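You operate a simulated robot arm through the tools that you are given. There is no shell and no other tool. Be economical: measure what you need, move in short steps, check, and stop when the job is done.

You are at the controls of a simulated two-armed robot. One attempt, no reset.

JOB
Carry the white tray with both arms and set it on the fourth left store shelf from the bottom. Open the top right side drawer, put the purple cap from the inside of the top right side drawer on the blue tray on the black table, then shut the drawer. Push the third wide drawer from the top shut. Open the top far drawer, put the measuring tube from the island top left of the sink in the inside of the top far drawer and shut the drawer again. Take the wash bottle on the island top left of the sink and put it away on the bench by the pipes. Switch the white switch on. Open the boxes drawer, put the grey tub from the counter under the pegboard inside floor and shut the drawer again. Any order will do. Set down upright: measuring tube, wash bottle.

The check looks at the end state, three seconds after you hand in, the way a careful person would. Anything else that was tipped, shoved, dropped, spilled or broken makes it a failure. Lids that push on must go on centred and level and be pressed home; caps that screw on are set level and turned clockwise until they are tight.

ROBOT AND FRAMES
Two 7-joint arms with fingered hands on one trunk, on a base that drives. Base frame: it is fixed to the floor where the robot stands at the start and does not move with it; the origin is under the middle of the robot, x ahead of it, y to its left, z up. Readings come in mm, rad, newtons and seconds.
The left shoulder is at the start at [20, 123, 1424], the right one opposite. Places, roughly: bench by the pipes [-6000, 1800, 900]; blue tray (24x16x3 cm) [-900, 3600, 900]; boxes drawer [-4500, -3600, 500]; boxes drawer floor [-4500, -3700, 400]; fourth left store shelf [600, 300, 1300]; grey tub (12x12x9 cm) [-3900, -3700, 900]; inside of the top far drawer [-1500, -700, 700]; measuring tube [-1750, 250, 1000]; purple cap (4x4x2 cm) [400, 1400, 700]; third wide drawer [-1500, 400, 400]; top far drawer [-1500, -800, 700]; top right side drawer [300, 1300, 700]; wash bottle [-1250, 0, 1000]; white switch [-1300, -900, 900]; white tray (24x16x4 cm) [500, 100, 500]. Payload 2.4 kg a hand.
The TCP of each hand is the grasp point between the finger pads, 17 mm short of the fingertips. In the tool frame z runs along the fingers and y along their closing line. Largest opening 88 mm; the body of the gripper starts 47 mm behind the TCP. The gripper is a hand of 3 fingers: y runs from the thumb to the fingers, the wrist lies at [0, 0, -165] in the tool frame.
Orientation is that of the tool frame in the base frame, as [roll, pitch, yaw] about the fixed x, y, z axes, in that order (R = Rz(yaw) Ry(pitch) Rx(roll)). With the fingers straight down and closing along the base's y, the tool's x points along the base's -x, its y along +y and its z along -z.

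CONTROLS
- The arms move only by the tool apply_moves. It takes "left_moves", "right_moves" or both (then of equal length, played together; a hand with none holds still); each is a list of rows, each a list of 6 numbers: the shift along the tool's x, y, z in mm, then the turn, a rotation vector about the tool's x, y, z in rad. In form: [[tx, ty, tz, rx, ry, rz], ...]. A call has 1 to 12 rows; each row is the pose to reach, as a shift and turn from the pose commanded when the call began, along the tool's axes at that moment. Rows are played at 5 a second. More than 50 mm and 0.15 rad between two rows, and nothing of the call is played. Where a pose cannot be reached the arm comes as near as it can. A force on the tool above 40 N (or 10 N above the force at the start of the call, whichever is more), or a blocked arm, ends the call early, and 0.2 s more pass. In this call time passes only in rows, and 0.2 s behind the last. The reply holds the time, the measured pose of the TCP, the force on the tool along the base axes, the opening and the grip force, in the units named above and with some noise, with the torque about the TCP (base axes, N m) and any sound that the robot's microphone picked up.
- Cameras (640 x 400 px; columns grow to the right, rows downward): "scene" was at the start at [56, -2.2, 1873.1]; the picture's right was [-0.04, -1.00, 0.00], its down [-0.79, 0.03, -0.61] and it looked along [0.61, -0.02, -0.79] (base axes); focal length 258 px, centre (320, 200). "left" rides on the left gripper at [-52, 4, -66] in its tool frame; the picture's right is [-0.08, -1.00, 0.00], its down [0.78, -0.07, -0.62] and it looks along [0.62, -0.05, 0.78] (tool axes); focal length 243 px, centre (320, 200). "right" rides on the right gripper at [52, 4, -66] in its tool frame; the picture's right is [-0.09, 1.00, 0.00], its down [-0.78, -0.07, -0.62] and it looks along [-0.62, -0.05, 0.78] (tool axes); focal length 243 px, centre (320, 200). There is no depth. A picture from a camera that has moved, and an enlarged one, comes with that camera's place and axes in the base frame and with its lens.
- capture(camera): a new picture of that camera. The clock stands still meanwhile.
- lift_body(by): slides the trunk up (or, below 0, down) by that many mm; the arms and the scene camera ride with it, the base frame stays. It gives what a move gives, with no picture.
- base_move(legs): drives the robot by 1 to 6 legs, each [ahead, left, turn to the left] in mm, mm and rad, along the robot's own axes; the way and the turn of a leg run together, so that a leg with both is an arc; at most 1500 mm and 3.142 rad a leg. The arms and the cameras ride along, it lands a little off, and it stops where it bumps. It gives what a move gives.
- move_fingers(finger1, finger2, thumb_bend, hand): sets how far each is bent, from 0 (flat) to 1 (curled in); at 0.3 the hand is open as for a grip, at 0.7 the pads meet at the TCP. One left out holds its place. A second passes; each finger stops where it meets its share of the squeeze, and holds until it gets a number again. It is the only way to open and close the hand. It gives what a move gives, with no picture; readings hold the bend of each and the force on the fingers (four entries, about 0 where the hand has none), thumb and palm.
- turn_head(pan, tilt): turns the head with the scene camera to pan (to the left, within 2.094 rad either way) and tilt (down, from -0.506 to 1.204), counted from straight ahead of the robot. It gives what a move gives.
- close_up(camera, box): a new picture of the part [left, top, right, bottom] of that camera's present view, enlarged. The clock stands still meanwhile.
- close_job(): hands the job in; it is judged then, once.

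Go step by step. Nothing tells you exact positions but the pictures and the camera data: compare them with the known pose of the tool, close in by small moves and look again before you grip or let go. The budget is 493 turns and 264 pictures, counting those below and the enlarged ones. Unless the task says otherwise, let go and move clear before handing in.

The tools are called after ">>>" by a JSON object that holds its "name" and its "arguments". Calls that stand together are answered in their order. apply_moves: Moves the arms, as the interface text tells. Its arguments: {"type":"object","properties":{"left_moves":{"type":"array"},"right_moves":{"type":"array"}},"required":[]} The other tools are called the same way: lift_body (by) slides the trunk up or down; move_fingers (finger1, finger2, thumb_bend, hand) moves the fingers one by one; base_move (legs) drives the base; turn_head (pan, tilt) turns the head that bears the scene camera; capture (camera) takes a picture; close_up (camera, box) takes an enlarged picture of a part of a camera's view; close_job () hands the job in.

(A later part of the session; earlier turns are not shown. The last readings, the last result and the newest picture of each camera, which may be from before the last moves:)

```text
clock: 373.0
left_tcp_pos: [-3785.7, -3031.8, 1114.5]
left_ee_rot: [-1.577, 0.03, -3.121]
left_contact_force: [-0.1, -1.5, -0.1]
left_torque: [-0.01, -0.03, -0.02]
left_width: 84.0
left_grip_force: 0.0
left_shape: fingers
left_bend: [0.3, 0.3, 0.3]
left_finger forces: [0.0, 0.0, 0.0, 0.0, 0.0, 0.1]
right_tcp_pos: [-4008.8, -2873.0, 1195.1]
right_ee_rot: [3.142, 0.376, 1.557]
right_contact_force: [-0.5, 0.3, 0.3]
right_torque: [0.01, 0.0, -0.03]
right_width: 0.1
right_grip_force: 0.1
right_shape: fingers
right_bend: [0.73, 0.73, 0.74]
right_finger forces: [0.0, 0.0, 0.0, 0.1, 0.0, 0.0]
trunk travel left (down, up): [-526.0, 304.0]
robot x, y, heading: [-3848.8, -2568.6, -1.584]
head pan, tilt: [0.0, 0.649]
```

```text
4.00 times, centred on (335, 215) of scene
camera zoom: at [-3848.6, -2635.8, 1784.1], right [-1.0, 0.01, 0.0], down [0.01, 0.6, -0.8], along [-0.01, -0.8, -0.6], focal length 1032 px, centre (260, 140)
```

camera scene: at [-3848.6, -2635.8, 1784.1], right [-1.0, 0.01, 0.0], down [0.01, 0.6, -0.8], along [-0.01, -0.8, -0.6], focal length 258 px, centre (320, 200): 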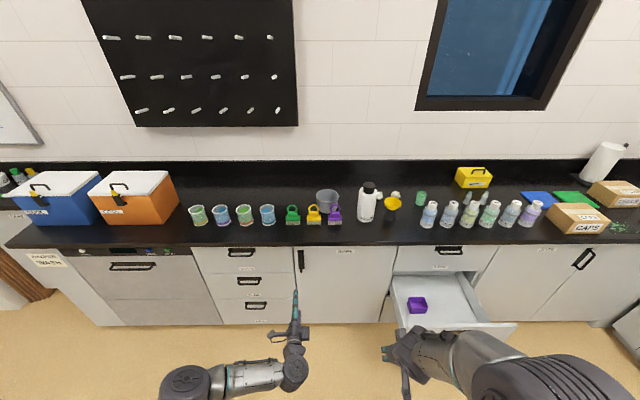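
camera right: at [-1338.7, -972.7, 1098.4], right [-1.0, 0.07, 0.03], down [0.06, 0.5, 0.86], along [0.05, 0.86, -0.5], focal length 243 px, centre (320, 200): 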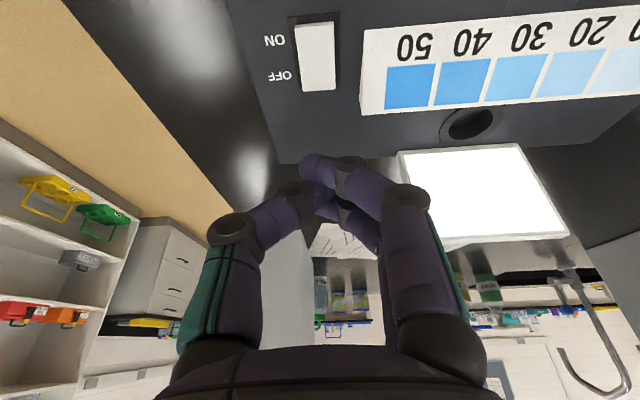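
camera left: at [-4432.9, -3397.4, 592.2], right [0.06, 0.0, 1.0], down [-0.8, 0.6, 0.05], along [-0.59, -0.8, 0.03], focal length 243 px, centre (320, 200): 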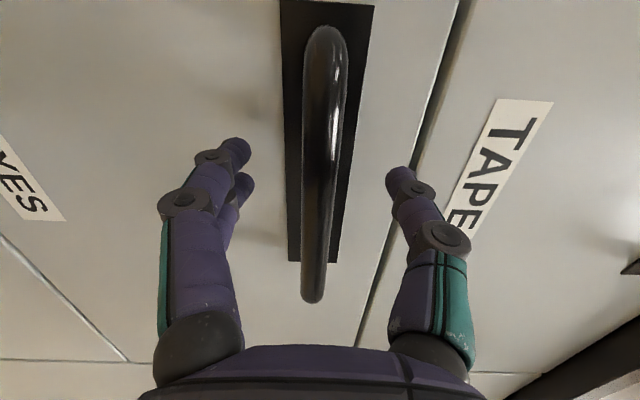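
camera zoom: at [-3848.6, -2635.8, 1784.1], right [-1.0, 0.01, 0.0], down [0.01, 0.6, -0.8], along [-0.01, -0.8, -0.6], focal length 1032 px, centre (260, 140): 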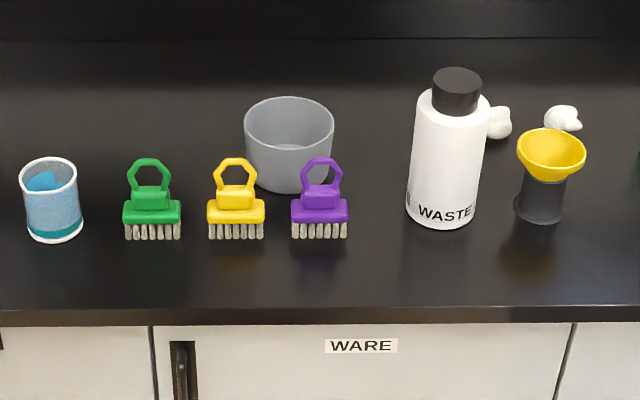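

The tub is round, behind the brushes, centred near (-3899, -3710) with its rim at z≈995. I'll use the left hand, because its camera side faces away from the brush loops. I'll turn it to point down with a slight tilt.

>>> {"name": "apply_moves", "arguments": {"left_moves": [[0, 0, 0, 0, 0, 0.143], [0, 0, 0, 0, 0, 0.286], [0, 0, 0, 0, 0, 0.429], [0, 0, 0, 0, 0, 0.571], [0, 0, 0, 0, 0, 0.714], [0, 0, 0, 0, 0, 0.857], [0, 0, 0, 0, 0, 1.0], [0, 0, 0, 0, 0, 1.143], [0, 0, 0, 0, 0, 1.286], [0, 0, 0, 0, 0, 1.429], [0, 0, 0, 0, 0, 1.571]]}}

>>> {"name": "apply_moves", "arguments": {"left_moves": [[0, 0, 0, 0, 0.14, 0], [0, 0, 0, 0, 0.28, 0], [0, 0, 0, 0, 0.42, 0], [0, 0, 0, 0, 0.56, 0], [0, 0, 0, 0, 0.7, 0], [0, 0, 0, 0, 0.84, 0], [0, 0, 0, 0, 0.98, 0], [0, 0, 0, 0, 1.12, 0], [0, 0, 0, 0, 1.24, 0], [0, 0, 0, 0, 1.32, 0]]}}

>>> {"name": "capture", "arguments": {"camera": "scene"}}

```text
clock: 375.4
left_tcp_pos: [-3785.8, -3032.2, 1113.5]
left_ee_rot: [1.759, 1.537, 0.211]
left_contact_force: [-0.5, 0.1, 0.0]
left_torque: [0.01, 0.01, 0.0]
left_width: 83.9
left_grip_force: 0.0
left_shape: fingers
left_bend: [0.3, 0.3, 0.3]
left_finger forces: [0.1, 0.0, 0.0, 0.1, 0.0, 0.0]
right_tcp_pos: [-4009.1, -2872.6, 1195.0]
right_ee_rot: [3.141, 0.375, 1.557]
right_contact_force: [0.5, -0.5, 0.1]
right_torque: [0.0, 0.0, 0.02]
right_width: 0.0
right_grip_force: 0.0
right_shape: fingers
right_bend: [0.73, 0.73, 0.74]
right_finger forces: [0.1, 0.1, 0.0, 0.0, 0.0, 0.0]
trunk travel left (down, up): [-526.0, 304.0]
robot x, y, heading: [-3853.1, -2568.1, -1.578]
head pan, tilt: [0.0, 0.649]
```

```text
clock: 377.6
left_tcp_pos: [-3787.0, -3031.0, 1113.1]
left_ee_rot: [3.112, 0.243, 1.584]
left_contact_force: [-0.3, 0.0, 0.5]
left_torque: [0.03, -0.02, 0.04]
left_width: 84.2
left_grip_force: 0.0
left_shape: fingers
left_bend: [0.3, 0.3, 0.3]
left_finger forces: [0.1, 0.0, 0.1, 0.0, 0.0, 0.0]
right_tcp_pos: [-4008.1, -2872.9, 1194.5]
right_ee_rot: [3.141, 0.376, 1.559]
right_contact_force: [-0.8, 0.7, 0.0]
right_torque: [-0.02, 0.02, 0.0]
right_width: 0.0
right_grip_force: 0.0
right_shape: fingers
right_bend: [0.73, 0.73, 0.74]
right_finger forces: [0.1, 0.0, 0.0, 0.0, 0.1, 0.0]
trunk travel left (down, up): [-526.0, 304.0]
robot x, y, heading: [-3850.3, -2567.4, -1.58]
head pan, tilt: [0.0, 0.649]
```

```text
133 pictures are left
camera scene: at [-3848.5, -2636.1, 1784.1], right [-1.0, 0.01, 0.0], down [0.01, 0.6, -0.8], along [-0.01, -0.8, -0.6], focal length 258 px, centre (320, 200)
```

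scene: 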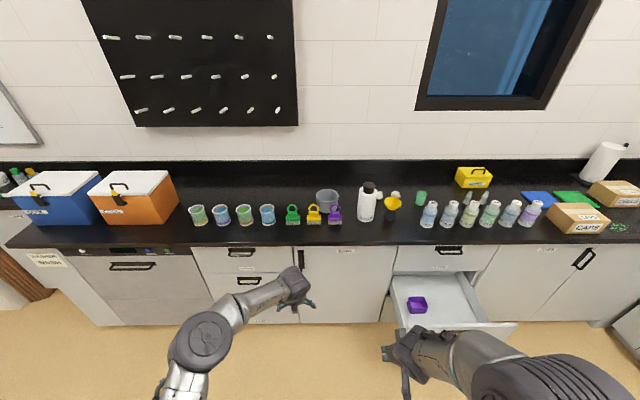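

>>> {"name": "base_move", "arguments": {"legs": [[520, -52, 0.008]]}}

>>> {"name": "capture", "arguments": {"camera": "scene"}}

>>> {"name": "capture", "arguments": {"camera": "left"}}

```text
clock: 380.7
left_tcp_pos: [-3846.9, -3552.5, 1113.2]
left_ee_rot: [3.111, 0.245, 1.585]
left_contact_force: [-0.8, 0.6, 0.0]
left_torque: [0.04, 0.02, 0.03]
left_width: 83.9
left_grip_force: 0.1
left_shape: fingers
left_bend: [0.3, 0.3, 0.3]
left_finger forces: [0.1, 0.0, 0.1, 0.1, 0.0, 0.1]
right_tcp_pos: [-4067.9, -3392.3, 1193.7]
right_ee_rot: [-3.14, 0.375, 1.556]
right_contact_force: [0.8, -0.6, 0.3]
right_torque: [0.04, 0.0, 0.02]
right_width: 0.0
right_grip_force: 0.0
right_shape: fingers
right_bend: [0.73, 0.73, 0.74]
right_finger forces: [0.1, 0.1, 0.0, 0.1, 0.0, 0.0]
trunk travel left (down, up): [-526.0, 304.0]
robot x, y, heading: [-3904.2, -3088.2, -1.583]
head pan, tilt: [0.0, 0.649]
```

```text
132 pictures are left
camera scene: at [-3907.9, -3156.4, 1784.0], right [-1.0, 0.01, 0.0], down [0.01, 0.61, -0.8], along [-0.01, -0.8, -0.61], focal length 258 px, centre (320, 200)
```

scene: 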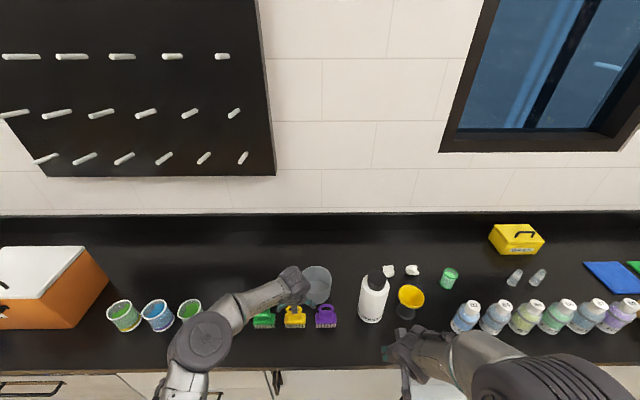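

```text
131 pictures are left
camera left: at [-3844.0, -3587.1, 1191.3], right [-0.99, -0.1, -0.01], down [-0.1, 0.91, 0.41], along [-0.03, 0.41, -0.91], focal length 243 px, centre (320, 200)
```

left: 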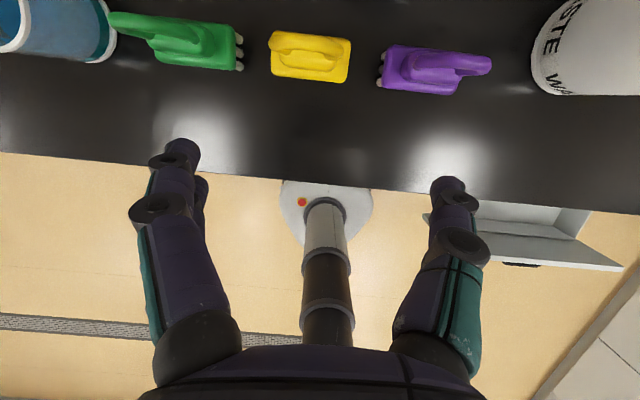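

The base is only about 160 mm deep in front of its axis, so I can get closer. I'll drive so the left hand is over the tub.

>>> {"name": "base_move", "arguments": {"legs": [[135, 0, 0.01]]}}

>>> {"name": "capture", "arguments": {"camera": "left"}}

>>> {"name": "close_up", "arguments": {"camera": "scene", "box": [220, 250, 420, 375]}}

```text
clock: 382.0
left_tcp_pos: [-3843.0, -3685.5, 1111.8]
left_ee_rot: [3.108, 0.244, 1.592]
left_contact_force: [-0.2, 0.0, 0.3]
left_torque: [0.01, 0.01, 0.01]
left_width: 83.9
left_grip_force: 0.0
left_shape: fingers
left_bend: [0.3, 0.3, 0.3]
left_finger forces: [0.0, 0.0, 0.1, 0.0, 0.0, 0.1]
right_tcp_pos: [-4065.9, -3528.9, 1193.8]
right_ee_rot: [-3.141, 0.375, 1.563]
right_contact_force: [0.6, 1.0, 0.4]
right_torque: [-0.02, 0.01, -0.03]
right_width: 0.0
right_grip_force: 0.0
right_shape: fingers
right_bend: [0.73, 0.73, 0.74]
right_finger forces: [0.1, 0.1, 0.1, 0.0, 0.0, 0.0]
trunk travel left (down, up): [-526.0, 304.0]
robot x, y, heading: [-3908.5, -3222.2, -1.573]
head pan, tilt: [0.0, 0.649]
```

```text
130 pictures are left
camera left: at [-3840.6, -3721.3, 1191.0], right [-0.99, -0.11, -0.01], down [-0.1, 0.9, 0.41], along [-0.04, 0.41, -0.91], focal length 243 px, centre (320, 200)
```

left: 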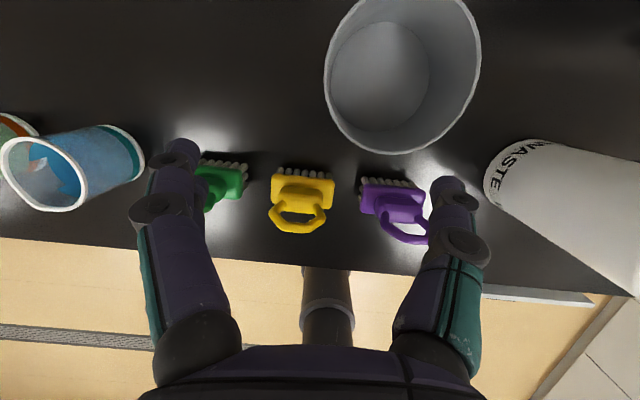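

```text
3.20 times, centred on (320, 312) of scene
camera zoom: at [-3908.3, -3291.6, 1784.0], right [-1.0, 0.0, 0.0], down [0.0, 0.61, -0.8], along [0.0, -0.8, -0.61], focal length 826 px, centre (320, -160)
```

zoom: 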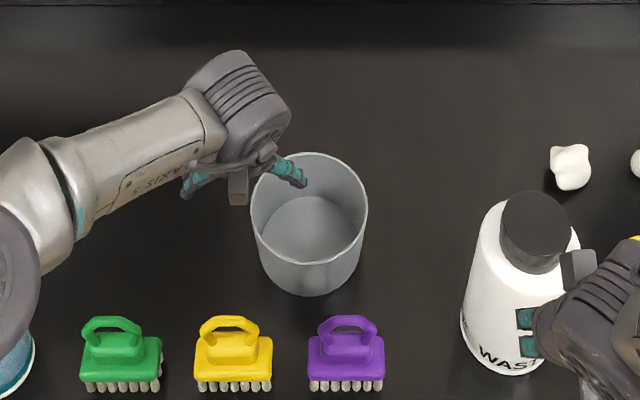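

The tub centre is (-3898, -3738) with its rim at z≈983, so its left wall is at x≈-3838. My right hand hovers near the waste bottle, so I'll retract it first. Then I'll centre the left hand over the wall.

>>> {"name": "apply_moves", "arguments": {"right_moves": [[25, 0, -32, 0, 0, 0], [50, 0, -63, 0, 0, 0], [76, 0, -95, 0, 0, 0], [101, 0, -126, 0, 0, 0]]}}

>>> {"name": "base_move", "arguments": {"legs": [[20, 4, 0]]}}

>>> {"name": "apply_moves", "arguments": {"left_moves": [[-24, 0, 6, 0, 0, 0]]}}

>>> {"name": "lift_body", "arguments": {"by": -80}}

>>> {"name": "capture", "arguments": {"camera": "left"}}

>>> {"name": "close_up", "arguments": {"camera": "scene", "box": [220, 250, 420, 375]}}

```text
clock: 383.0
left_tcp_pos: [-3845.4, -3684.6, 1114.9]
left_ee_rot: [3.111, 0.244, 1.592]
left_contact_force: [0.9, 0.3, -0.3]
left_torque: [-0.02, -0.02, -0.01]
left_width: 83.9
left_grip_force: 0.1
left_shape: fingers
left_bend: [0.3, 0.3, 0.3]
left_finger forces: [0.1, 0.0, 0.0, 0.0, 0.0, 0.0]
right_tcp_pos: [-4054.8, -3413.3, 1312.5]
right_ee_rot: [-3.141, 0.375, 1.561]
right_contact_force: [0.1, 0.0, 0.6]
right_torque: [0.02, -0.05, -0.05]
right_width: 0.0
right_grip_force: 0.1
right_shape: fingers
right_bend: [0.73, 0.73, 0.74]
right_finger forces: [0.1, 0.0, 0.1, 0.1, 0.0, 0.0]
right hand out of reach, approached as far as the arm can: row 1, 2, 3, 4
trunk travel left (down, up): [-526.0, 304.0]
robot x, y, heading: [-3908.2, -3220.1, -1.57]
head pan, tilt: [0.0, 0.649]
```

```text
clock: 383.8
left_tcp_pos: [-3839.8, -3705.3, 1114.0]
left_ee_rot: [3.109, 0.245, 1.593]
left_contact_force: [0.7, -0.6, 1.0]
left_torque: [0.0, -0.04, 0.0]
left_width: 83.9
left_grip_force: 0.1
left_shape: fingers
left_bend: [0.3, 0.3, 0.3]
left_finger forces: [0.1, 0.0, 0.1, 0.1, 0.0, 0.0]
right_tcp_pos: [-4050.3, -3435.9, 1313.0]
right_ee_rot: [-3.14, 0.372, 1.564]
right_contact_force: [-0.3, 0.5, -0.3]
right_torque: [-0.01, 0.03, 0.0]
right_width: 0.1
right_grip_force: 0.0
right_shape: fingers
right_bend: [0.73, 0.73, 0.74]
right_finger forces: [0.0, 0.1, 0.0, 0.1, 0.0, 0.0]
trunk travel left (down, up): [-526.0, 304.0]
robot x, y, heading: [-3906.7, -3243.7, -1.577]
head pan, tilt: [0.0, 0.649]
```

```text
clock: 384.2
left_tcp_pos: [-3840.1, -3729.3, 1113.7]
left_ee_rot: [3.109, 0.245, 1.591]
left_contact_force: [-1.0, 0.2, 1.0]
left_torque: [-0.01, -0.01, -0.01]
left_width: 84.1
left_grip_force: 0.1
left_shape: fingers
left_bend: [0.3, 0.3, 0.3]
left_finger forces: [0.0, 0.0, 0.0, 0.0, 0.0, 0.1]
right_tcp_pos: [-4050.9, -3434.7, 1312.6]
right_ee_rot: [-3.141, 0.374, 1.562]
right_contact_force: [-0.4, -0.7, 0.0]
right_torque: [0.02, 0.02, -0.04]
right_width: 0.0
right_grip_force: 0.1
right_shape: fingers
right_bend: [0.73, 0.73, 0.74]
right_finger forces: [0.0, 0.1, 0.0, 0.0, 0.0, 0.0]
trunk travel left (down, up): [-526.0, 304.0]
robot x, y, heading: [-3905.3, -3242.7, -1.573]
head pan, tilt: [0.0, 0.649]
```

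```text
clock: 385.3
left_tcp_pos: [-3840.0, -3729.5, 1034.3]
left_ee_rot: [3.11, 0.243, 1.592]
left_contact_force: [0.2, 0.1, -0.4]
left_torque: [0.02, -0.05, -0.03]
left_width: 83.9
left_grip_force: 0.0
left_shape: fingers
left_bend: [0.3, 0.3, 0.3]
left_finger forces: [0.0, 0.0, 0.1, 0.1, 0.0, 0.0]
right_tcp_pos: [-4050.7, -3433.3, 1232.3]
right_ee_rot: [3.141, 0.373, 1.565]
right_contact_force: [-0.2, 0.2, 0.1]
right_torque: [0.0, 0.02, 0.0]
right_width: 0.0
right_grip_force: 0.0
right_shape: fingers
right_bend: [0.73, 0.73, 0.74]
right_finger forces: [0.0, 0.0, 0.1, 0.1, 0.1, 0.1]
trunk travel left (down, up): [-446.0, 384.0]
robot x, y, heading: [-3904.4, -3245.0, -1.58]
head pan, tilt: [0.0, 0.649]
```

```text
128 pictures are left
camera left: at [-3836.2, -3765.1, 1112.3], right [-0.99, -0.11, -0.01], down [-0.1, 0.91, 0.41], along [-0.04, 0.41, -0.91], focal length 243 px, centre (320, 200)
```

left: 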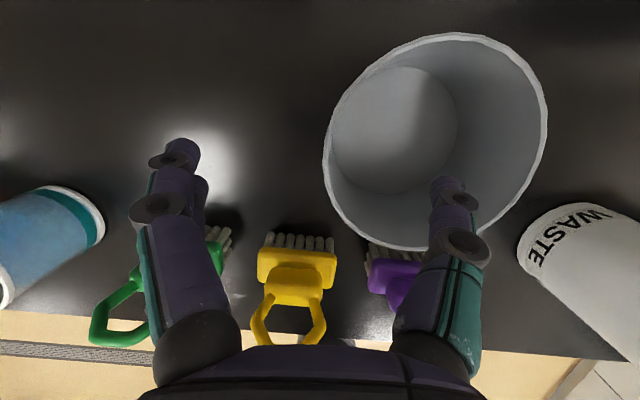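

```text
3.20 times, centred on (320, 312) of scene
camera zoom: at [-3904.4, -3309.3, 1704.1], right [-1.0, 0.0, 0.0], down [0.0, 0.6, -0.8], along [0.0, -0.8, -0.6], focal length 826 px, centre (320, -160)
```

zoom: 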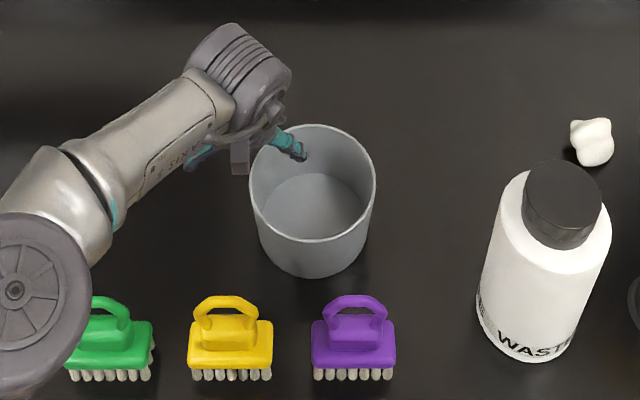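

The tub wall is centred between the fingers. I'll lower onto it.

>>> {"name": "lift_body", "arguments": {"by": -50}}

>>> {"name": "lift_body", "arguments": {"by": -24}}

>>> {"name": "capture", "arguments": {"camera": "left"}}

>>> {"name": "capture", "arguments": {"camera": "scene"}}

```text
clock: 386.2
left_tcp_pos: [-3839.6, -3729.4, 985.1]
left_ee_rot: [3.111, 0.244, 1.592]
left_contact_force: [0.2, 0.6, -0.3]
left_torque: [0.02, 0.0, 0.04]
left_width: 84.3
left_grip_force: 0.0
left_shape: fingers
left_bend: [0.3, 0.3, 0.3]
left_finger forces: [0.1, 0.0, 0.0, 0.1, 0.1, 0.1]
right_tcp_pos: [-4050.3, -3434.3, 1183.2]
right_ee_rot: [3.142, 0.375, 1.563]
right_contact_force: [-0.2, -0.4, 0.6]
right_torque: [-0.03, -0.04, -0.02]
right_width: 0.0
right_grip_force: 0.0
right_shape: fingers
right_bend: [0.73, 0.73, 0.74]
right_finger forces: [0.1, 0.0, 0.0, 0.0, 0.1, 0.0]
trunk travel left (down, up): [-396.0, 434.0]
robot x, y, heading: [-3907.0, -3242.2, -1.575]
head pan, tilt: [0.0, 0.649]
```

```text
clock: 386.9
left_tcp_pos: [-3839.9, -3730.8, 960.9]
left_ee_rot: [3.11, 0.245, 1.591]
left_contact_force: [-0.6, -0.1, 0.4]
left_torque: [0.02, -0.01, 0.03]
left_width: 84.2
left_grip_force: 0.0
left_shape: fingers
left_bend: [0.3, 0.3, 0.3]
left_finger forces: [0.0, 0.0, 0.0, 0.0, 0.0, 0.1]
right_tcp_pos: [-4050.2, -3434.2, 1158.5]
right_ee_rot: [-3.141, 0.373, 1.563]
right_contact_force: [0.0, 1.0, -1.0]
right_torque: [0.03, -0.02, 0.02]
right_width: 0.2
right_grip_force: 0.0
right_shape: fingers
right_bend: [0.73, 0.73, 0.74]
right_finger forces: [0.1, 0.1, 0.0, 0.0, 0.1, 0.1]
trunk travel left (down, up): [-372.0, 458.0]
robot x, y, heading: [-3904.1, -3241.8, -1.575]
head pan, tilt: [0.0, 0.649]
```

```text
126 pictures are left
camera left: at [-3836.2, -3765.1, 1038.1], right [-0.99, -0.11, -0.01], down [-0.1, 0.91, 0.41], along [-0.04, 0.41, -0.91], focal length 243 px, centre (320, 200)
```

left: 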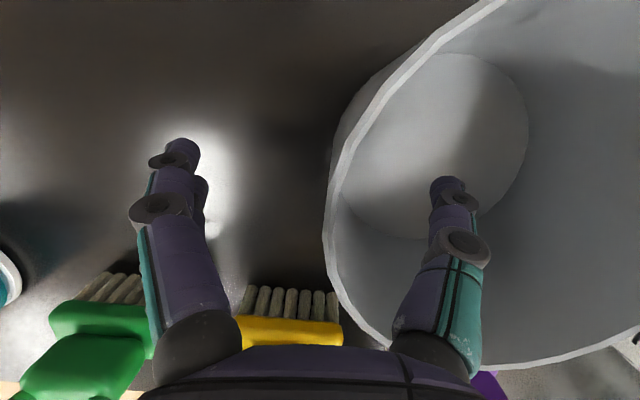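

```text
125 pictures are left
camera scene: at [-3904.4, -3309.3, 1630.1], right [-1.0, 0.0, 0.0], down [0.0, 0.6, -0.8], along [0.0, -0.8, -0.6], focal length 258 px, centre (320, 200)
```

scene: 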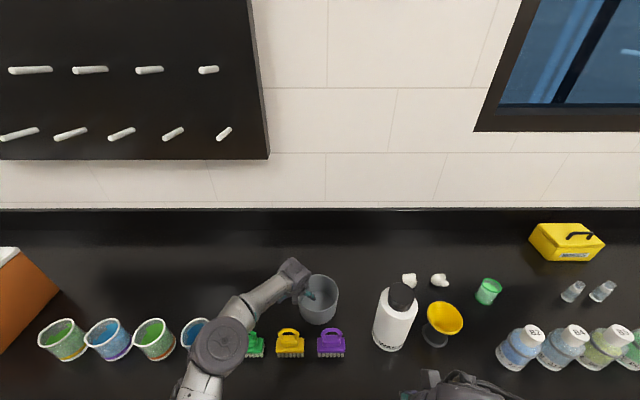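

>>> {"name": "move_fingers", "arguments": {"hand": "left", "finger1": 0.72, "finger2": 0.72, "thumb_bend": 0.72}}

>>> {"name": "move_fingers", "arguments": {"hand": "left", "finger1": 0.88, "finger2": 0.88, "thumb_bend": 0.88}}

>>> {"name": "capture", "arguments": {"camera": "left"}}

```text
clock: 387.9
left_tcp_pos: [-3838.9, -3730.3, 960.1]
left_ee_rot: [3.109, 0.244, 1.59]
left_contact_force: [0.3, 0.3, -0.6]
left_torque: [0.02, 0.03, 0.0]
left_width: 0.0
left_grip_force: 1.9
left_shape: fingers
left_bend: [0.7, 0.71, 0.69]
left_finger forces: [1.7, 0.4, 0.0, 0.0, 1.9, 0.1]
right_tcp_pos: [-4050.3, -3434.0, 1157.7]
right_ee_rot: [3.141, 0.373, 1.564]
right_contact_force: [0.0, 0.4, -0.9]
right_torque: [0.0, -0.02, -0.01]
right_width: 0.0
right_grip_force: 0.0
right_shape: fingers
right_bend: [0.73, 0.73, 0.74]
right_finger forces: [0.0, 0.0, 0.0, 0.1, 0.0, 0.0]
trunk travel left (down, up): [-372.0, 458.0]
robot x, y, heading: [-3902.3, -3242.6, -1.576]
head pan, tilt: [0.0, 0.649]
```

```text
clock: 388.9
left_tcp_pos: [-3840.4, -3730.3, 960.0]
left_ee_rot: [3.11, 0.244, 1.592]
left_contact_force: [-0.5, 0.7, -0.8]
left_torque: [-0.04, 0.08, -0.01]
left_width: 0.0
left_grip_force: 17.6
left_shape: fingers
left_bend: [0.8, 0.81, 0.75]
left_finger forces: [9.5, 8.5, 0.0, 0.0, 17.2, 0.1]
right_tcp_pos: [-4050.1, -3433.6, 1159.0]
right_ee_rot: [3.14, 0.374, 1.564]
right_contact_force: [-0.8, 0.6, -0.1]
right_torque: [0.01, -0.01, 0.06]
right_width: 0.0
right_grip_force: 0.1
right_shape: fingers
right_bend: [0.73, 0.73, 0.74]
right_finger forces: [0.0, 0.0, 0.0, 0.0, 0.0, 0.0]
trunk travel left (down, up): [-372.0, 458.0]
robot x, y, heading: [-3906.2, -3238.1, -1.575]
head pan, tilt: [0.0, 0.649]
```

```text
124 pictures are left
camera left: at [-3836.3, -3765.1, 1038.1], right [-0.99, -0.11, -0.01], down [-0.1, 0.91, 0.41], along [-0.04, 0.41, -0.91], focal length 243 px, centre (320, 200)
```

left: 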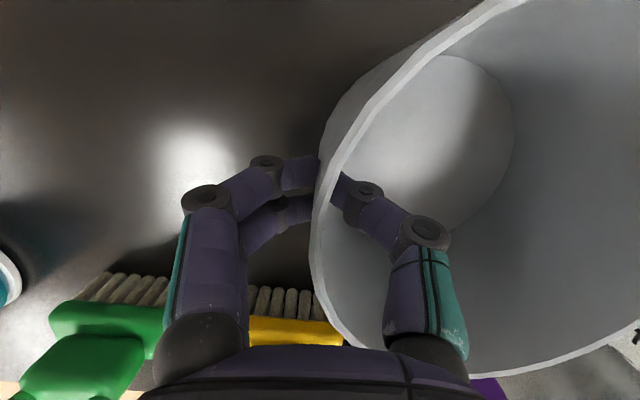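

Held firmly (17 N). Lifting the tub.

>>> {"name": "lift_body", "arguments": {"by": 60}}

>>> {"name": "capture", "arguments": {"camera": "scene"}}

>>> {"name": "capture", "arguments": {"camera": "left"}}

```text
clock: 389.9
left_tcp_pos: [-3838.5, -3729.4, 1020.9]
left_ee_rot: [3.112, 0.244, 1.593]
left_contact_force: [0.1, -0.7, -0.7]
left_torque: [0.02, -0.02, -0.01]
left_width: 0.1
left_grip_force: 15.8
left_shape: fingers
left_bend: [0.84, 0.84, 0.72]
left_finger forces: [8.0, 8.0, 0.0, 0.0, 16.3, 0.1]
right_tcp_pos: [-4049.2, -3434.9, 1218.3]
right_ee_rot: [-3.14, 0.373, 1.564]
right_contact_force: [-0.8, 0.1, 0.3]
right_torque: [0.02, 0.01, 0.02]
right_width: 0.0
right_grip_force: 0.0
right_shape: fingers
right_bend: [0.73, 0.73, 0.74]
right_finger forces: [0.1, 0.1, 0.0, 0.0, 0.1, 0.0]
trunk travel left (down, up): [-432.0, 398.0]
robot x, y, heading: [-3907.0, -3245.6, -1.575]
head pan, tilt: [0.0, 0.649]
```

```text
123 pictures are left
camera scene: at [-3904.5, -3309.7, 1690.0], right [-1.0, 0.0, 0.0], down [0.0, 0.6, -0.8], along [0.0, -0.8, -0.6], focal length 258 px, centre (320, 200)
```

scene: 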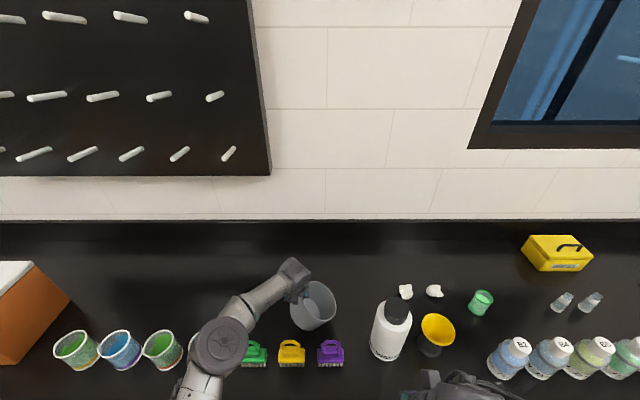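

```text
122 pictures are left
camera left: at [-3836.3, -3765.3, 1098.0], right [-0.99, -0.11, -0.01], down [-0.1, 0.91, 0.41], along [-0.04, 0.41, -0.91], focal length 243 px, centre (320, 200)
```

left: 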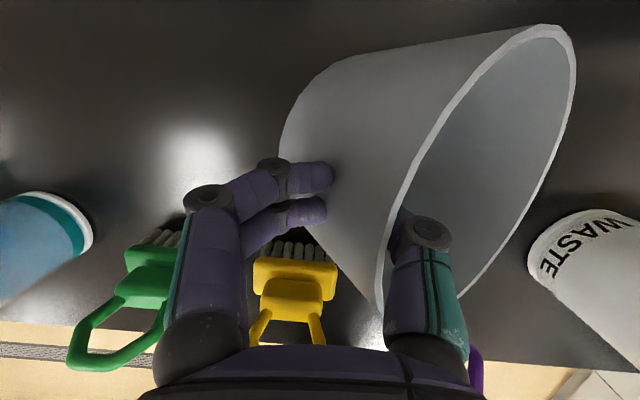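

The tub is held but tilted toward my right; gravity will right it when it is set down. I'll lift well above the brushes, back out and look.

>>> {"name": "lift_body", "arguments": {"by": 170}}

>>> {"name": "base_move", "arguments": {"legs": [[-450, 0, 0]]}}

>>> {"name": "capture", "arguments": {"camera": "scene"}}

>>> {"name": "capture", "arguments": {"camera": "left"}}

```text
clock: 391.9
left_tcp_pos: [-3839.7, -3730.7, 1190.9]
left_ee_rot: [3.11, 0.244, 1.592]
left_contact_force: [0.3, -0.3, -1.1]
left_torque: [0.04, -0.08, 0.04]
left_width: 0.0
left_grip_force: 16.2
left_shape: fingers
left_bend: [0.84, 0.84, 0.72]
left_finger forces: [8.0, 8.0, 0.1, 0.0, 16.3, 0.1]
right_tcp_pos: [-4050.4, -3434.5, 1388.5]
right_ee_rot: [-3.142, 0.373, 1.564]
right_contact_force: [0.8, 0.4, -0.2]
right_torque: [0.01, 0.01, 0.0]
right_width: 0.0
right_grip_force: 0.0
right_shape: fingers
right_bend: [0.73, 0.73, 0.74]
right_finger forces: [0.0, 0.0, 0.1, 0.0, 0.0, 0.1]
trunk travel left (down, up): [-602.0, 228.0]
robot x, y, heading: [-3903.4, -3244.3, -1.573]
head pan, tilt: [0.0, 0.649]
```

```text
clock: 394.6
left_tcp_pos: [-3837.7, -3272.5, 1190.3]
left_ee_rot: [3.11, 0.243, 1.592]
left_contact_force: [-0.5, 0.0, -0.6]
left_torque: [-0.01, -0.04, -0.01]
left_width: 0.0
left_grip_force: 15.6
left_shape: fingers
left_bend: [0.84, 0.84, 0.72]
left_finger forces: [8.0, 8.0, 0.0, 0.1, 16.4, 0.1]
right_tcp_pos: [-4049.5, -2977.5, 1388.3]
right_ee_rot: [-3.14, 0.375, 1.563]
right_contact_force: [-0.2, -0.2, -0.5]
right_torque: [-0.01, 0.0, 0.0]
right_width: 0.0
right_grip_force: 0.0
right_shape: fingers
right_bend: [0.73, 0.73, 0.74]
right_finger forces: [0.0, 0.1, 0.1, 0.0, 0.0, 0.0]
trunk travel left (down, up): [-602.0, 228.0]
robot x, y, heading: [-3903.9, -2782.8, -1.572]
head pan, tilt: [0.0, 0.649]
```

```text
121 pictures are left
camera scene: at [-3902.7, -2851.8, 1860.1], right [-1.0, 0.0, 0.0], down [0.0, 0.6, -0.8], along [0.0, -0.8, -0.6], focal length 258 px, centre (320, 200)
```

scene: 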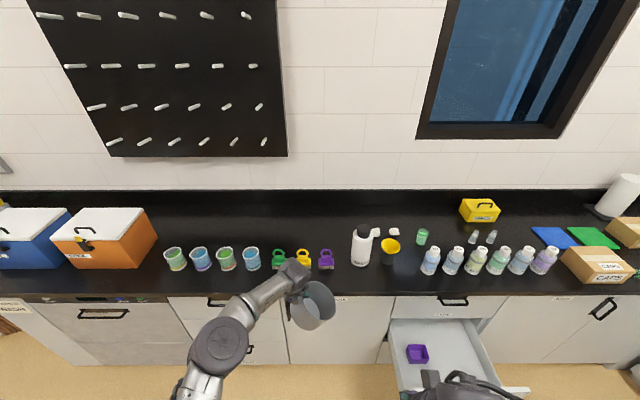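

```text
120 pictures are left
camera left: at [-3834.7, -3307.7, 1268.3], right [-0.99, -0.11, -0.01], down [-0.1, 0.91, 0.41], along [-0.04, 0.41, -0.91], focal length 243 px, centre (320, 200)
```

left: 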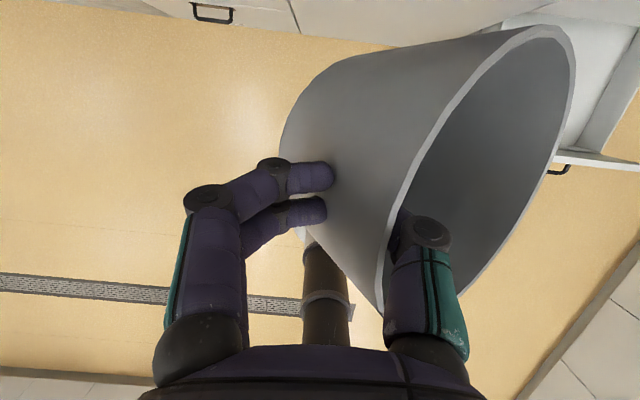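

>>> {"name": "close_up", "arguments": {"camera": "scene", "box": [240, 240, 384, 350]}}

```text
3.64 times, centred on (312, 295) of scene
camera zoom: at [-3902.7, -2851.8, 1860.1], right [-1.0, 0.0, 0.0], down [0.0, 0.6, -0.8], along [0.0, -0.8, -0.6], focal length 938 px, centre (349, -146)
```

zoom: 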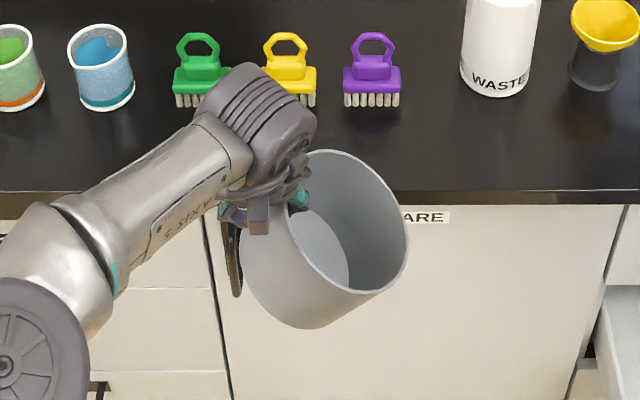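

The tub is tilted about 40°. I'll roll the left wrist about 0.6 rad to level it, then check.

>>> {"name": "apply_moves", "arguments": {"left_moves": [[0, 0, 0, 0.12, 0, 0], [0, 0, 0, 0.24, 0, 0], [0, 0, 0, 0.36, 0, 0], [0, 0, 0, 0.48, 0, 0], [0, 0, 0, 0.6, 0, 0]]}}

>>> {"name": "close_up", "arguments": {"camera": "scene", "box": [220, 220, 400, 360]}}

```text
clock: 395.8
left_tcp_pos: [-3836.9, -3271.7, 1190.2]
left_ee_rot: [-2.571, 0.245, 1.591]
left_contact_force: [0.1, -0.6, -0.7]
left_torque: [0.01, -0.06, -0.01]
left_width: 0.0
left_grip_force: 17.7
left_shape: fingers
left_bend: [0.85, 0.85, 0.72]
left_finger forces: [8.6, 8.7, 0.0, 0.0, 17.4, 0.0]
right_tcp_pos: [-4049.0, -2976.9, 1388.7]
right_ee_rot: [-3.139, 0.373, 1.564]
right_contact_force: [-0.1, 0.6, 0.6]
right_torque: [0.02, 0.01, 0.0]
right_width: 0.0
right_grip_force: 0.0
right_shape: fingers
right_bend: [0.73, 0.73, 0.74]
right_finger forces: [0.0, 0.0, 0.1, 0.1, 0.0, 0.1]
trunk travel left (down, up): [-602.0, 228.0]
robot x, y, heading: [-3904.9, -2785.3, -1.576]
head pan, tilt: [0.0, 0.649]
```

```text
2.86 times, centred on (310, 290) of scene
camera zoom: at [-3902.3, -2852.5, 1860.1], right [-1.0, 0.0, 0.0], down [0.0, 0.6, -0.8], along [0.0, -0.8, -0.6], focal length 737 px, centre (349, -57)
```

zoom: 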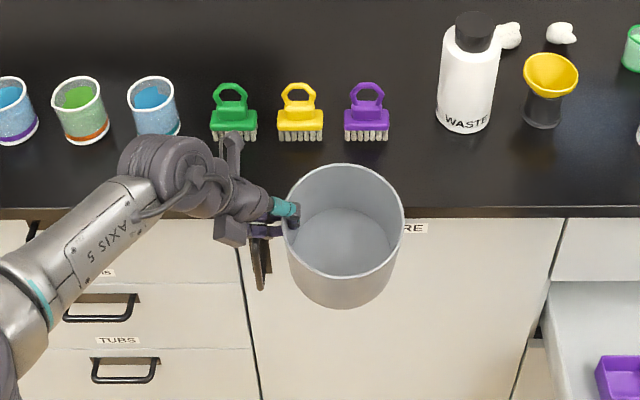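

The tub is level now. I'll move over to the open drawer, reshape the arm (retract and lower), then advance over the free area right of the purple box.

>>> {"name": "base_move", "arguments": {"legs": [[0, -645, 0]]}}

>>> {"name": "apply_moves", "arguments": {"left_moves": [[22, 18, 27, 0, 0, 0], [45, 35, 54, 0, 0, 0], [67, 53, 81, 0, 0, 0], [89, 70, 107, 0, 0, 0], [111, 88, 134, 0, 0, 0], [134, 105, 161, 0, 0, 0], [156, 123, 188, 0, 0, 0]]}}

>>> {"name": "base_move", "arguments": {"legs": [[165, 0, 0]]}}

>>> {"name": "capture", "arguments": {"camera": "scene"}}

>>> {"name": "capture", "arguments": {"camera": "left"}}

```text
clock: 399.4
left_tcp_pos: [-4494.5, -3267.7, 1191.1]
left_ee_rot: [-2.573, 0.244, 1.584]
left_contact_force: [-0.6, -0.2, -1.4]
left_torque: [-0.02, -0.05, -0.01]
left_width: 0.0
left_grip_force: 17.8
left_shape: fingers
left_bend: [0.85, 0.85, 0.72]
left_finger forces: [8.6, 8.7, 0.0, 0.0, 17.5, 0.0]
right_tcp_pos: [-4701.8, -2969.6, 1388.7]
right_ee_rot: [-3.14, 0.373, 1.554]
right_contact_force: [0.0, -0.4, 0.3]
right_torque: [0.0, -0.01, -0.02]
right_width: 0.0
right_grip_force: 0.1
right_shape: fingers
right_bend: [0.73, 0.73, 0.74]
right_finger forces: [0.0, 0.0, 0.1, 0.1, 0.0, 0.0]
trunk travel left (down, up): [-602.0, 228.0]
robot x, y, heading: [-4553.6, -2779.5, -1.587]
head pan, tilt: [0.0, 0.649]
```

```text
clock: 401.0
left_tcp_pos: [-4493.3, -3168.7, 934.0]
left_ee_rot: [-2.57, 0.244, 1.581]
left_contact_force: [0.7, 1.1, -0.9]
left_torque: [-0.02, -0.02, -0.01]
left_width: 0.0
left_grip_force: 18.2
left_shape: fingers
left_bend: [0.86, 0.86, 0.71]
left_finger forces: [8.9, 9.3, 0.1, 0.0, 18.5, 0.0]
right_tcp_pos: [-4703.1, -2972.3, 1388.6]
right_ee_rot: [-3.141, 0.373, 1.556]
right_contact_force: [0.3, 0.4, 0.3]
right_torque: [-0.01, -0.03, -0.01]
right_width: 0.0
right_grip_force: 0.1
right_shape: fingers
right_bend: [0.73, 0.73, 0.74]
right_finger forces: [0.0, 0.1, 0.1, 0.1, 0.0, 0.0]
trunk travel left (down, up): [-602.0, 228.0]
robot x, y, heading: [-4557.7, -2781.5, -1.582]
head pan, tilt: [0.0, 0.649]
```

```text
clock: 402.5
left_tcp_pos: [-4491.7, -3334.8, 935.1]
left_ee_rot: [-2.572, 0.243, 1.587]
left_contact_force: [-0.2, -0.1, -0.5]
left_torque: [0.0, -0.07, 0.0]
left_width: 0.0
left_grip_force: 18.5
left_shape: fingers
left_bend: [0.86, 0.86, 0.71]
left_finger forces: [9.0, 9.1, 0.1, 0.1, 18.3, 0.0]
right_tcp_pos: [-4703.1, -3135.6, 1388.7]
right_ee_rot: [3.141, 0.375, 1.56]
right_contact_force: [-0.8, -0.4, 0.0]
right_torque: [0.02, 0.03, -0.01]
right_width: 0.0
right_grip_force: 0.0
right_shape: fingers
right_bend: [0.73, 0.73, 0.74]
right_finger forces: [0.0, 0.0, 0.1, 0.0, 0.0, 0.1]
trunk travel left (down, up): [-602.0, 228.0]
robot x, y, heading: [-4556.8, -2944.6, -1.578]
head pan, tilt: [0.0, 0.649]
```

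```text
117 pictures are left
camera scene: at [-4556.2, -3013.3, 1860.0], right [-1.0, 0.01, 0.0], down [0.0, 0.61, -0.8], along [-0.01, -0.8, -0.61], focal length 258 px, centre (320, 200)
```

scene: 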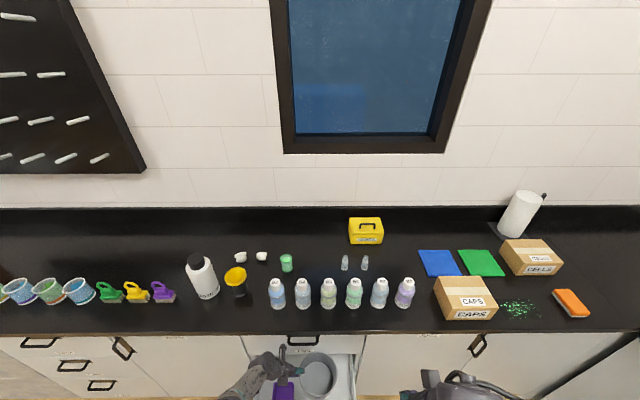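

```text
116 pictures are left
camera left: at [-4451.4, -3371.8, 999.1], right [-0.84, 0.03, 0.54], down [0.26, 0.9, 0.35], along [-0.47, 0.44, -0.76], focal length 243 px, centre (320, 200)
```

left: 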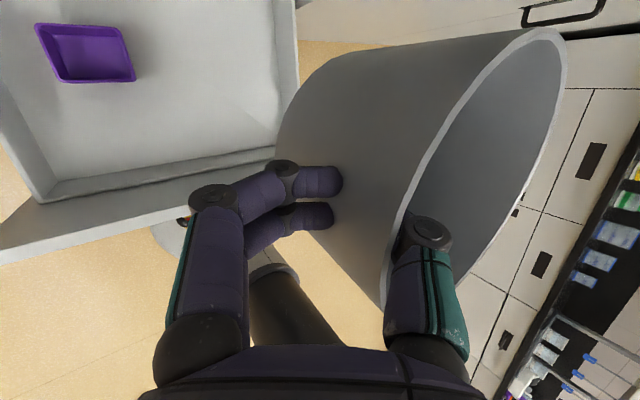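

>>> {"name": "turn_head", "arguments": {"pan": 0, "tilt": 1.1}}

>>> {"name": "capture", "arguments": {"camera": "scene"}}

```text
clock: 403.4
left_tcp_pos: [-4491.4, -3332.3, 934.0]
left_ee_rot: [-2.574, 0.243, 1.589]
left_contact_force: [-0.6, 0.0, -1.8]
left_torque: [-0.03, -0.03, -0.01]
left_width: 0.1
left_grip_force: 18.2
left_shape: fingers
left_bend: [0.86, 0.86, 0.71]
left_finger forces: [8.9, 9.2, 0.1, 0.0, 18.3, 0.0]
right_tcp_pos: [-4702.3, -3135.2, 1388.1]
right_ee_rot: [-3.141, 0.373, 1.56]
right_contact_force: [-0.1, 0.0, -1.1]
right_torque: [-0.02, 0.0, -0.03]
right_width: 0.1
right_grip_force: 0.1
right_shape: fingers
right_bend: [0.73, 0.73, 0.74]
right_finger forces: [0.1, 0.0, 0.0, 0.0, 0.1, 0.1]
trunk travel left (down, up): [-602.0, 228.0]
robot x, y, heading: [-4554.8, -2942.9, -1.578]
head pan, tilt: [0.0, 1.1]
```

```text
115 pictures are left
camera scene: at [-4556.0, -2987.8, 1825.8], right [-1.0, 0.01, 0.0], down [0.01, 0.89, -0.45], along [0.0, -0.45, -0.89], focal length 258 px, centre (320, 200)
```

scene: 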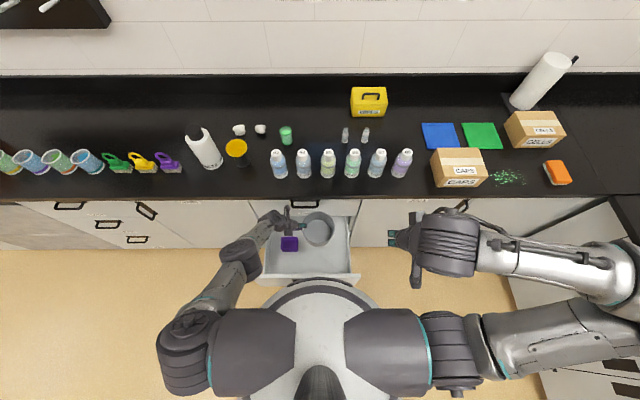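

The plan view confirms the tub is over the free part of the drawer, clear of the purple box. Lowering.

>>> {"name": "lift_body", "arguments": {"by": -330}}

>>> {"name": "capture", "arguments": {"camera": "scene"}}

>>> {"name": "capture", "arguments": {"camera": "left"}}

```text
clock: 406.6
left_tcp_pos: [-4491.1, -3332.5, 603.7]
left_ee_rot: [-2.572, 0.244, 1.588]
left_contact_force: [-0.9, 0.3, -2.4]
left_torque: [-0.02, -0.03, -0.01]
left_width: 0.0
left_grip_force: 17.3
left_shape: fingers
left_bend: [0.86, 0.86, 0.71]
left_finger forces: [8.9, 9.2, 0.0, 0.0, 18.3, 0.0]
right_tcp_pos: [-4703.0, -3136.7, 1059.4]
right_ee_rot: [3.141, 0.375, 1.561]
right_contact_force: [0.5, -0.5, -0.3]
right_torque: [0.04, -0.02, 0.01]
right_width: 0.0
right_grip_force: 0.0
right_shape: fingers
right_bend: [0.73, 0.73, 0.74]
right_finger forces: [0.0, 0.0, 0.0, 0.0, 0.0, 0.0]
trunk travel left (down, up): [-272.0, 558.0]
robot x, y, heading: [-4559.1, -2943.6, -1.576]
head pan, tilt: [0.0, 1.1]
```

```text
114 pictures are left
camera scene: at [-4555.9, -2987.7, 1495.8], right [-1.0, 0.01, 0.0], down [0.01, 0.89, -0.45], along [0.0, -0.45, -0.89], focal length 258 px, centre (320, 200)
```

scene: 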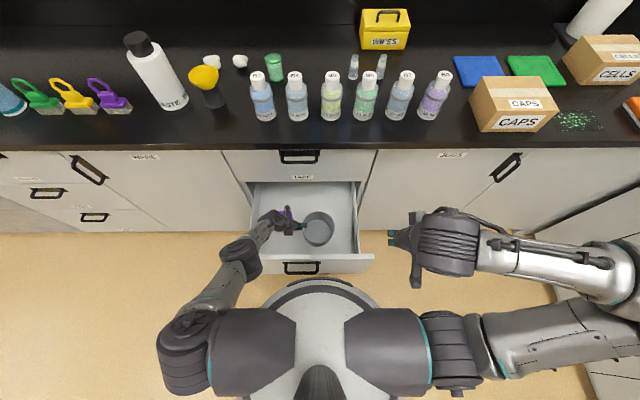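

```text
113 pictures are left
camera left: at [-4451.4, -3370.8, 669.6], right [-0.84, 0.03, 0.54], down [0.26, 0.9, 0.35], along [-0.47, 0.44, -0.76], focal length 243 px, centre (320, 200)
```

left: 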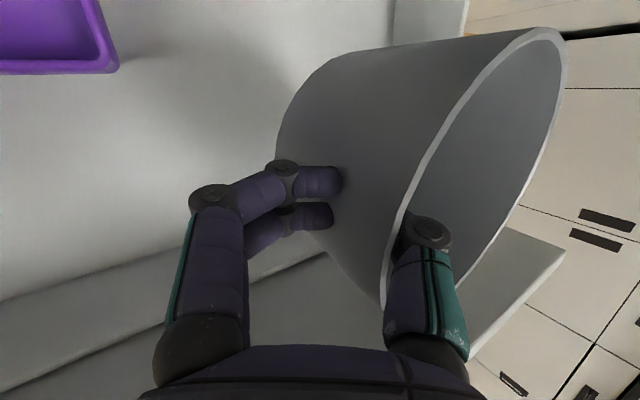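

To keep the forearm clear of the drawer front, I'll raise, reshape the arm steeper (closer and lower), move the base in, and then descend.

>>> {"name": "lift_body", "arguments": {"by": 210}}

>>> {"name": "apply_moves", "arguments": {"left_moves": [[31, 7, 11, 0, 0, 0], [61, 15, 21, 0, 0, 0], [92, 22, 32, 0, 0, 0]]}}

>>> {"name": "base_move", "arguments": {"legs": [[85, 0, 0]]}}

>>> {"name": "lift_body", "arguments": {"by": -190}}

>>> {"name": "capture", "arguments": {"camera": "scene"}}

```text
clock: 408.9
left_tcp_pos: [-4492.1, -3333.7, 815.4]
left_ee_rot: [-2.573, 0.244, 1.589]
left_contact_force: [0.5, 0.3, -1.3]
left_torque: [-0.02, -0.05, 0.0]
left_width: 0.1
left_grip_force: 18.0
left_shape: fingers
left_bend: [0.86, 0.86, 0.71]
left_finger forces: [8.9, 9.2, 0.0, 0.1, 18.4, 0.0]
right_tcp_pos: [-4702.6, -3135.3, 1269.0]
right_ee_rot: [3.141, 0.374, 1.561]
right_contact_force: [0.6, -0.4, -0.1]
right_torque: [-0.01, -0.04, -0.04]
right_width: 0.2
right_grip_force: 0.1
right_shape: fingers
right_bend: [0.73, 0.73, 0.74]
right_finger forces: [0.1, 0.0, 0.1, 0.0, 0.0, 0.0]
trunk travel left (down, up): [-482.0, 348.0]
robot x, y, heading: [-4553.3, -2943.8, -1.574]
head pan, tilt: [0.0, 1.1]
```

```text
clock: 409.7
left_tcp_pos: [-4491.5, -3252.5, 755.1]
left_ee_rot: [-2.573, 0.244, 1.589]
left_contact_force: [-0.9, 0.3, -0.6]
left_torque: [-0.02, -0.01, -0.01]
left_width: 0.2
left_grip_force: 18.2
left_shape: fingers
left_bend: [0.86, 0.86, 0.71]
left_finger forces: [9.0, 9.2, 0.0, 0.0, 18.4, 0.1]
right_tcp_pos: [-4702.3, -3136.1, 1268.5]
right_ee_rot: [3.141, 0.375, 1.559]
right_contact_force: [-0.3, 0.0, -0.3]
right_torque: [-0.01, 0.04, 0.01]
right_width: 0.0
right_grip_force: 0.1
right_shape: fingers
right_bend: [0.73, 0.73, 0.74]
right_finger forces: [0.1, 0.1, 0.1, 0.1, 0.0, 0.1]
trunk travel left (down, up): [-482.0, 348.0]
robot x, y, heading: [-4556.1, -2945.4, -1.578]
head pan, tilt: [0.0, 1.1]
```

```text
clock: 410.8
left_tcp_pos: [-4493.1, -3338.6, 754.5]
left_ee_rot: [-2.574, 0.244, 1.589]
left_contact_force: [0.3, -0.4, -0.6]
left_torque: [0.02, -0.04, -0.01]
left_width: 0.0
left_grip_force: 18.5
left_shape: fingers
left_bend: [0.86, 0.86, 0.71]
left_finger forces: [9.2, 9.2, 0.0, 0.0, 18.6, 0.1]
right_tcp_pos: [-4702.6, -3223.7, 1267.8]
right_ee_rot: [3.141, 0.374, 1.56]
right_contact_force: [0.9, 0.2, -0.2]
right_torque: [0.03, -0.01, -0.04]
right_width: 0.0
right_grip_force: 0.0
right_shape: fingers
right_bend: [0.73, 0.73, 0.74]
right_finger forces: [0.0, 0.0, 0.1, 0.0, 0.0, 0.1]
trunk travel left (down, up): [-482.0, 348.0]
robot x, y, heading: [-4556.9, -3029.7, -1.58]
head pan, tilt: [0.0, 1.1]
```

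```text
clock: 412.9
left_tcp_pos: [-4491.4, -3338.4, 565.0]
left_ee_rot: [-2.573, 0.246, 1.589]
left_contact_force: [-0.1, -0.2, -1.9]
left_torque: [-0.02, -0.08, -0.02]
left_width: 0.0
left_grip_force: 18.1
left_shape: fingers
left_bend: [0.86, 0.86, 0.71]
left_finger forces: [9.1, 9.2, 0.0, 0.1, 18.7, 0.0]
right_tcp_pos: [-4703.1, -3221.4, 1079.0]
right_ee_rot: [3.141, 0.374, 1.56]
right_contact_force: [-0.2, -0.6, 0.5]
right_torque: [0.0, 0.01, 0.02]
right_width: 0.0
right_grip_force: 0.0
right_shape: fingers
right_bend: [0.73, 0.73, 0.74]
right_finger forces: [0.1, 0.0, 0.1, 0.0, 0.0, 0.0]
trunk travel left (down, up): [-292.0, 538.0]
robot x, y, heading: [-4556.0, -3031.0, -1.577]
head pan, tilt: [0.0, 1.1]
```

```text
112 pictures are left
camera scene: at [-4556.5, -3073.9, 1515.8], right [-1.0, 0.01, 0.0], down [0.01, 0.89, -0.45], along [0.0, -0.45, -0.89], focal length 258 px, centre (320, 200)
```

scene: 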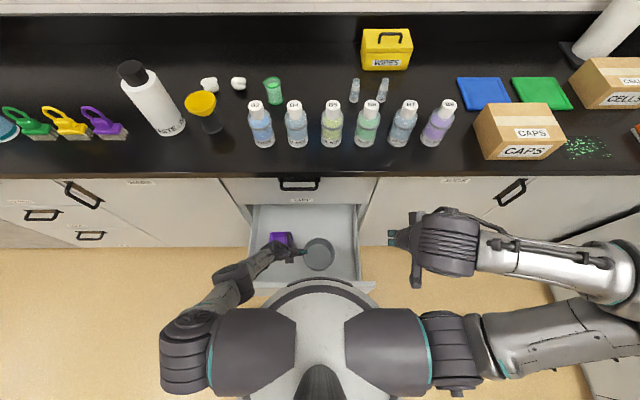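

>>> {"name": "lift_body", "arguments": {"by": -50}}

>>> {"name": "lift_body", "arguments": {"by": -20}}

>>> {"name": "lift_body", "arguments": {"by": -10}}

>>> {"name": "capture", "arguments": {"camera": "left"}}

```text
clock: 413.8
left_tcp_pos: [-4492.2, -3338.6, 515.2]
left_ee_rot: [-2.571, 0.244, 1.591]
left_contact_force: [0.5, 0.1, -1.0]
left_torque: [-0.04, -0.06, 0.03]
left_width: 0.2
left_grip_force: 17.6
left_shape: fingers
left_bend: [0.86, 0.86, 0.71]
left_finger forces: [8.9, 9.2, 0.1, 0.0, 18.6, 0.0]
right_tcp_pos: [-4703.6, -3221.3, 1028.5]
right_ee_rot: [-3.141, 0.375, 1.559]
right_contact_force: [-0.3, 0.3, -0.8]
right_torque: [0.02, -0.01, 0.01]
right_width: 0.0
right_grip_force: 0.0
right_shape: fingers
right_bend: [0.73, 0.73, 0.74]
right_finger forces: [0.0, 0.0, 0.0, 0.1, 0.0, 0.1]
trunk travel left (down, up): [-242.0, 588.0]
robot x, y, heading: [-4559.8, -3027.1, -1.574]
head pan, tilt: [0.0, 1.1]
```

```text
clock: 414.4
left_tcp_pos: [-4492.9, -3338.7, 495.9]
left_ee_rot: [-2.572, 0.244, 1.591]
left_contact_force: [0.2, -0.7, -1.1]
left_torque: [-0.02, -0.08, -0.01]
left_width: 0.1
left_grip_force: 18.4
left_shape: fingers
left_bend: [0.86, 0.86, 0.71]
left_finger forces: [9.0, 9.2, 0.0, 0.0, 18.6, 0.0]
right_tcp_pos: [-4702.9, -3221.3, 1009.3]
right_ee_rot: [3.141, 0.374, 1.561]
right_contact_force: [0.1, -0.3, -0.5]
right_torque: [-0.01, 0.01, 0.0]
right_width: 0.5
right_grip_force: 0.0
right_shape: fingers
right_bend: [0.73, 0.73, 0.74]
right_finger forces: [0.0, 0.0, 0.0, 0.0, 0.0, 0.0]
trunk travel left (down, up): [-222.0, 608.0]
robot x, y, heading: [-4559.7, -3028.3, -1.577]
head pan, tilt: [0.0, 1.1]
```

```text
clock: 415.0
left_tcp_pos: [-4492.9, -3338.8, 486.4]
left_ee_rot: [-2.574, 0.245, 1.589]
left_contact_force: [-0.4, -0.3, -0.2]
left_torque: [0.02, 0.06, -0.02]
left_width: 0.3
left_grip_force: 17.2
left_shape: fingers
left_bend: [0.86, 0.86, 0.71]
left_finger forces: [8.5, 8.5, 0.0, 0.0, 17.6, 0.0]
right_tcp_pos: [-4702.9, -3221.7, 999.1]
right_ee_rot: [3.142, 0.374, 1.56]
right_contact_force: [0.1, 0.6, 0.5]
right_torque: [-0.03, 0.0, 0.03]
right_width: 0.0
right_grip_force: 0.0
right_shape: fingers
right_bend: [0.73, 0.73, 0.74]
right_finger forces: [0.0, 0.0, 0.0, 0.0, 0.1, 0.0]
trunk travel left (down, up): [-212.0, 618.0]
robot x, y, heading: [-4556.0, -3034.7, -1.574]
head pan, tilt: [0.0, 1.1]
```

```text
111 pictures are left
camera left: at [-4452.8, -3376.2, 550.0], right [-0.84, 0.03, 0.54], down [0.26, 0.9, 0.35], along [-0.48, 0.44, -0.76], focal length 243 px, centre (320, 200)
```

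left: 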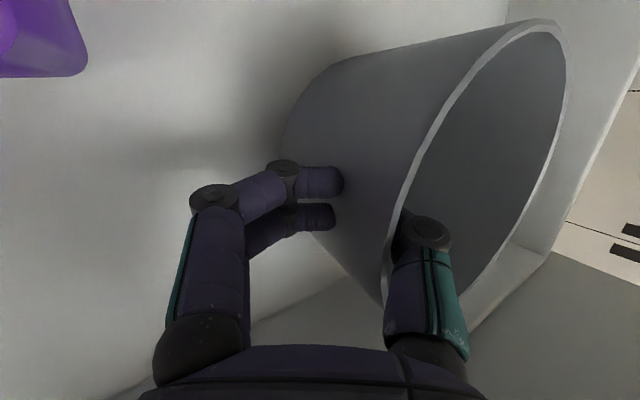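

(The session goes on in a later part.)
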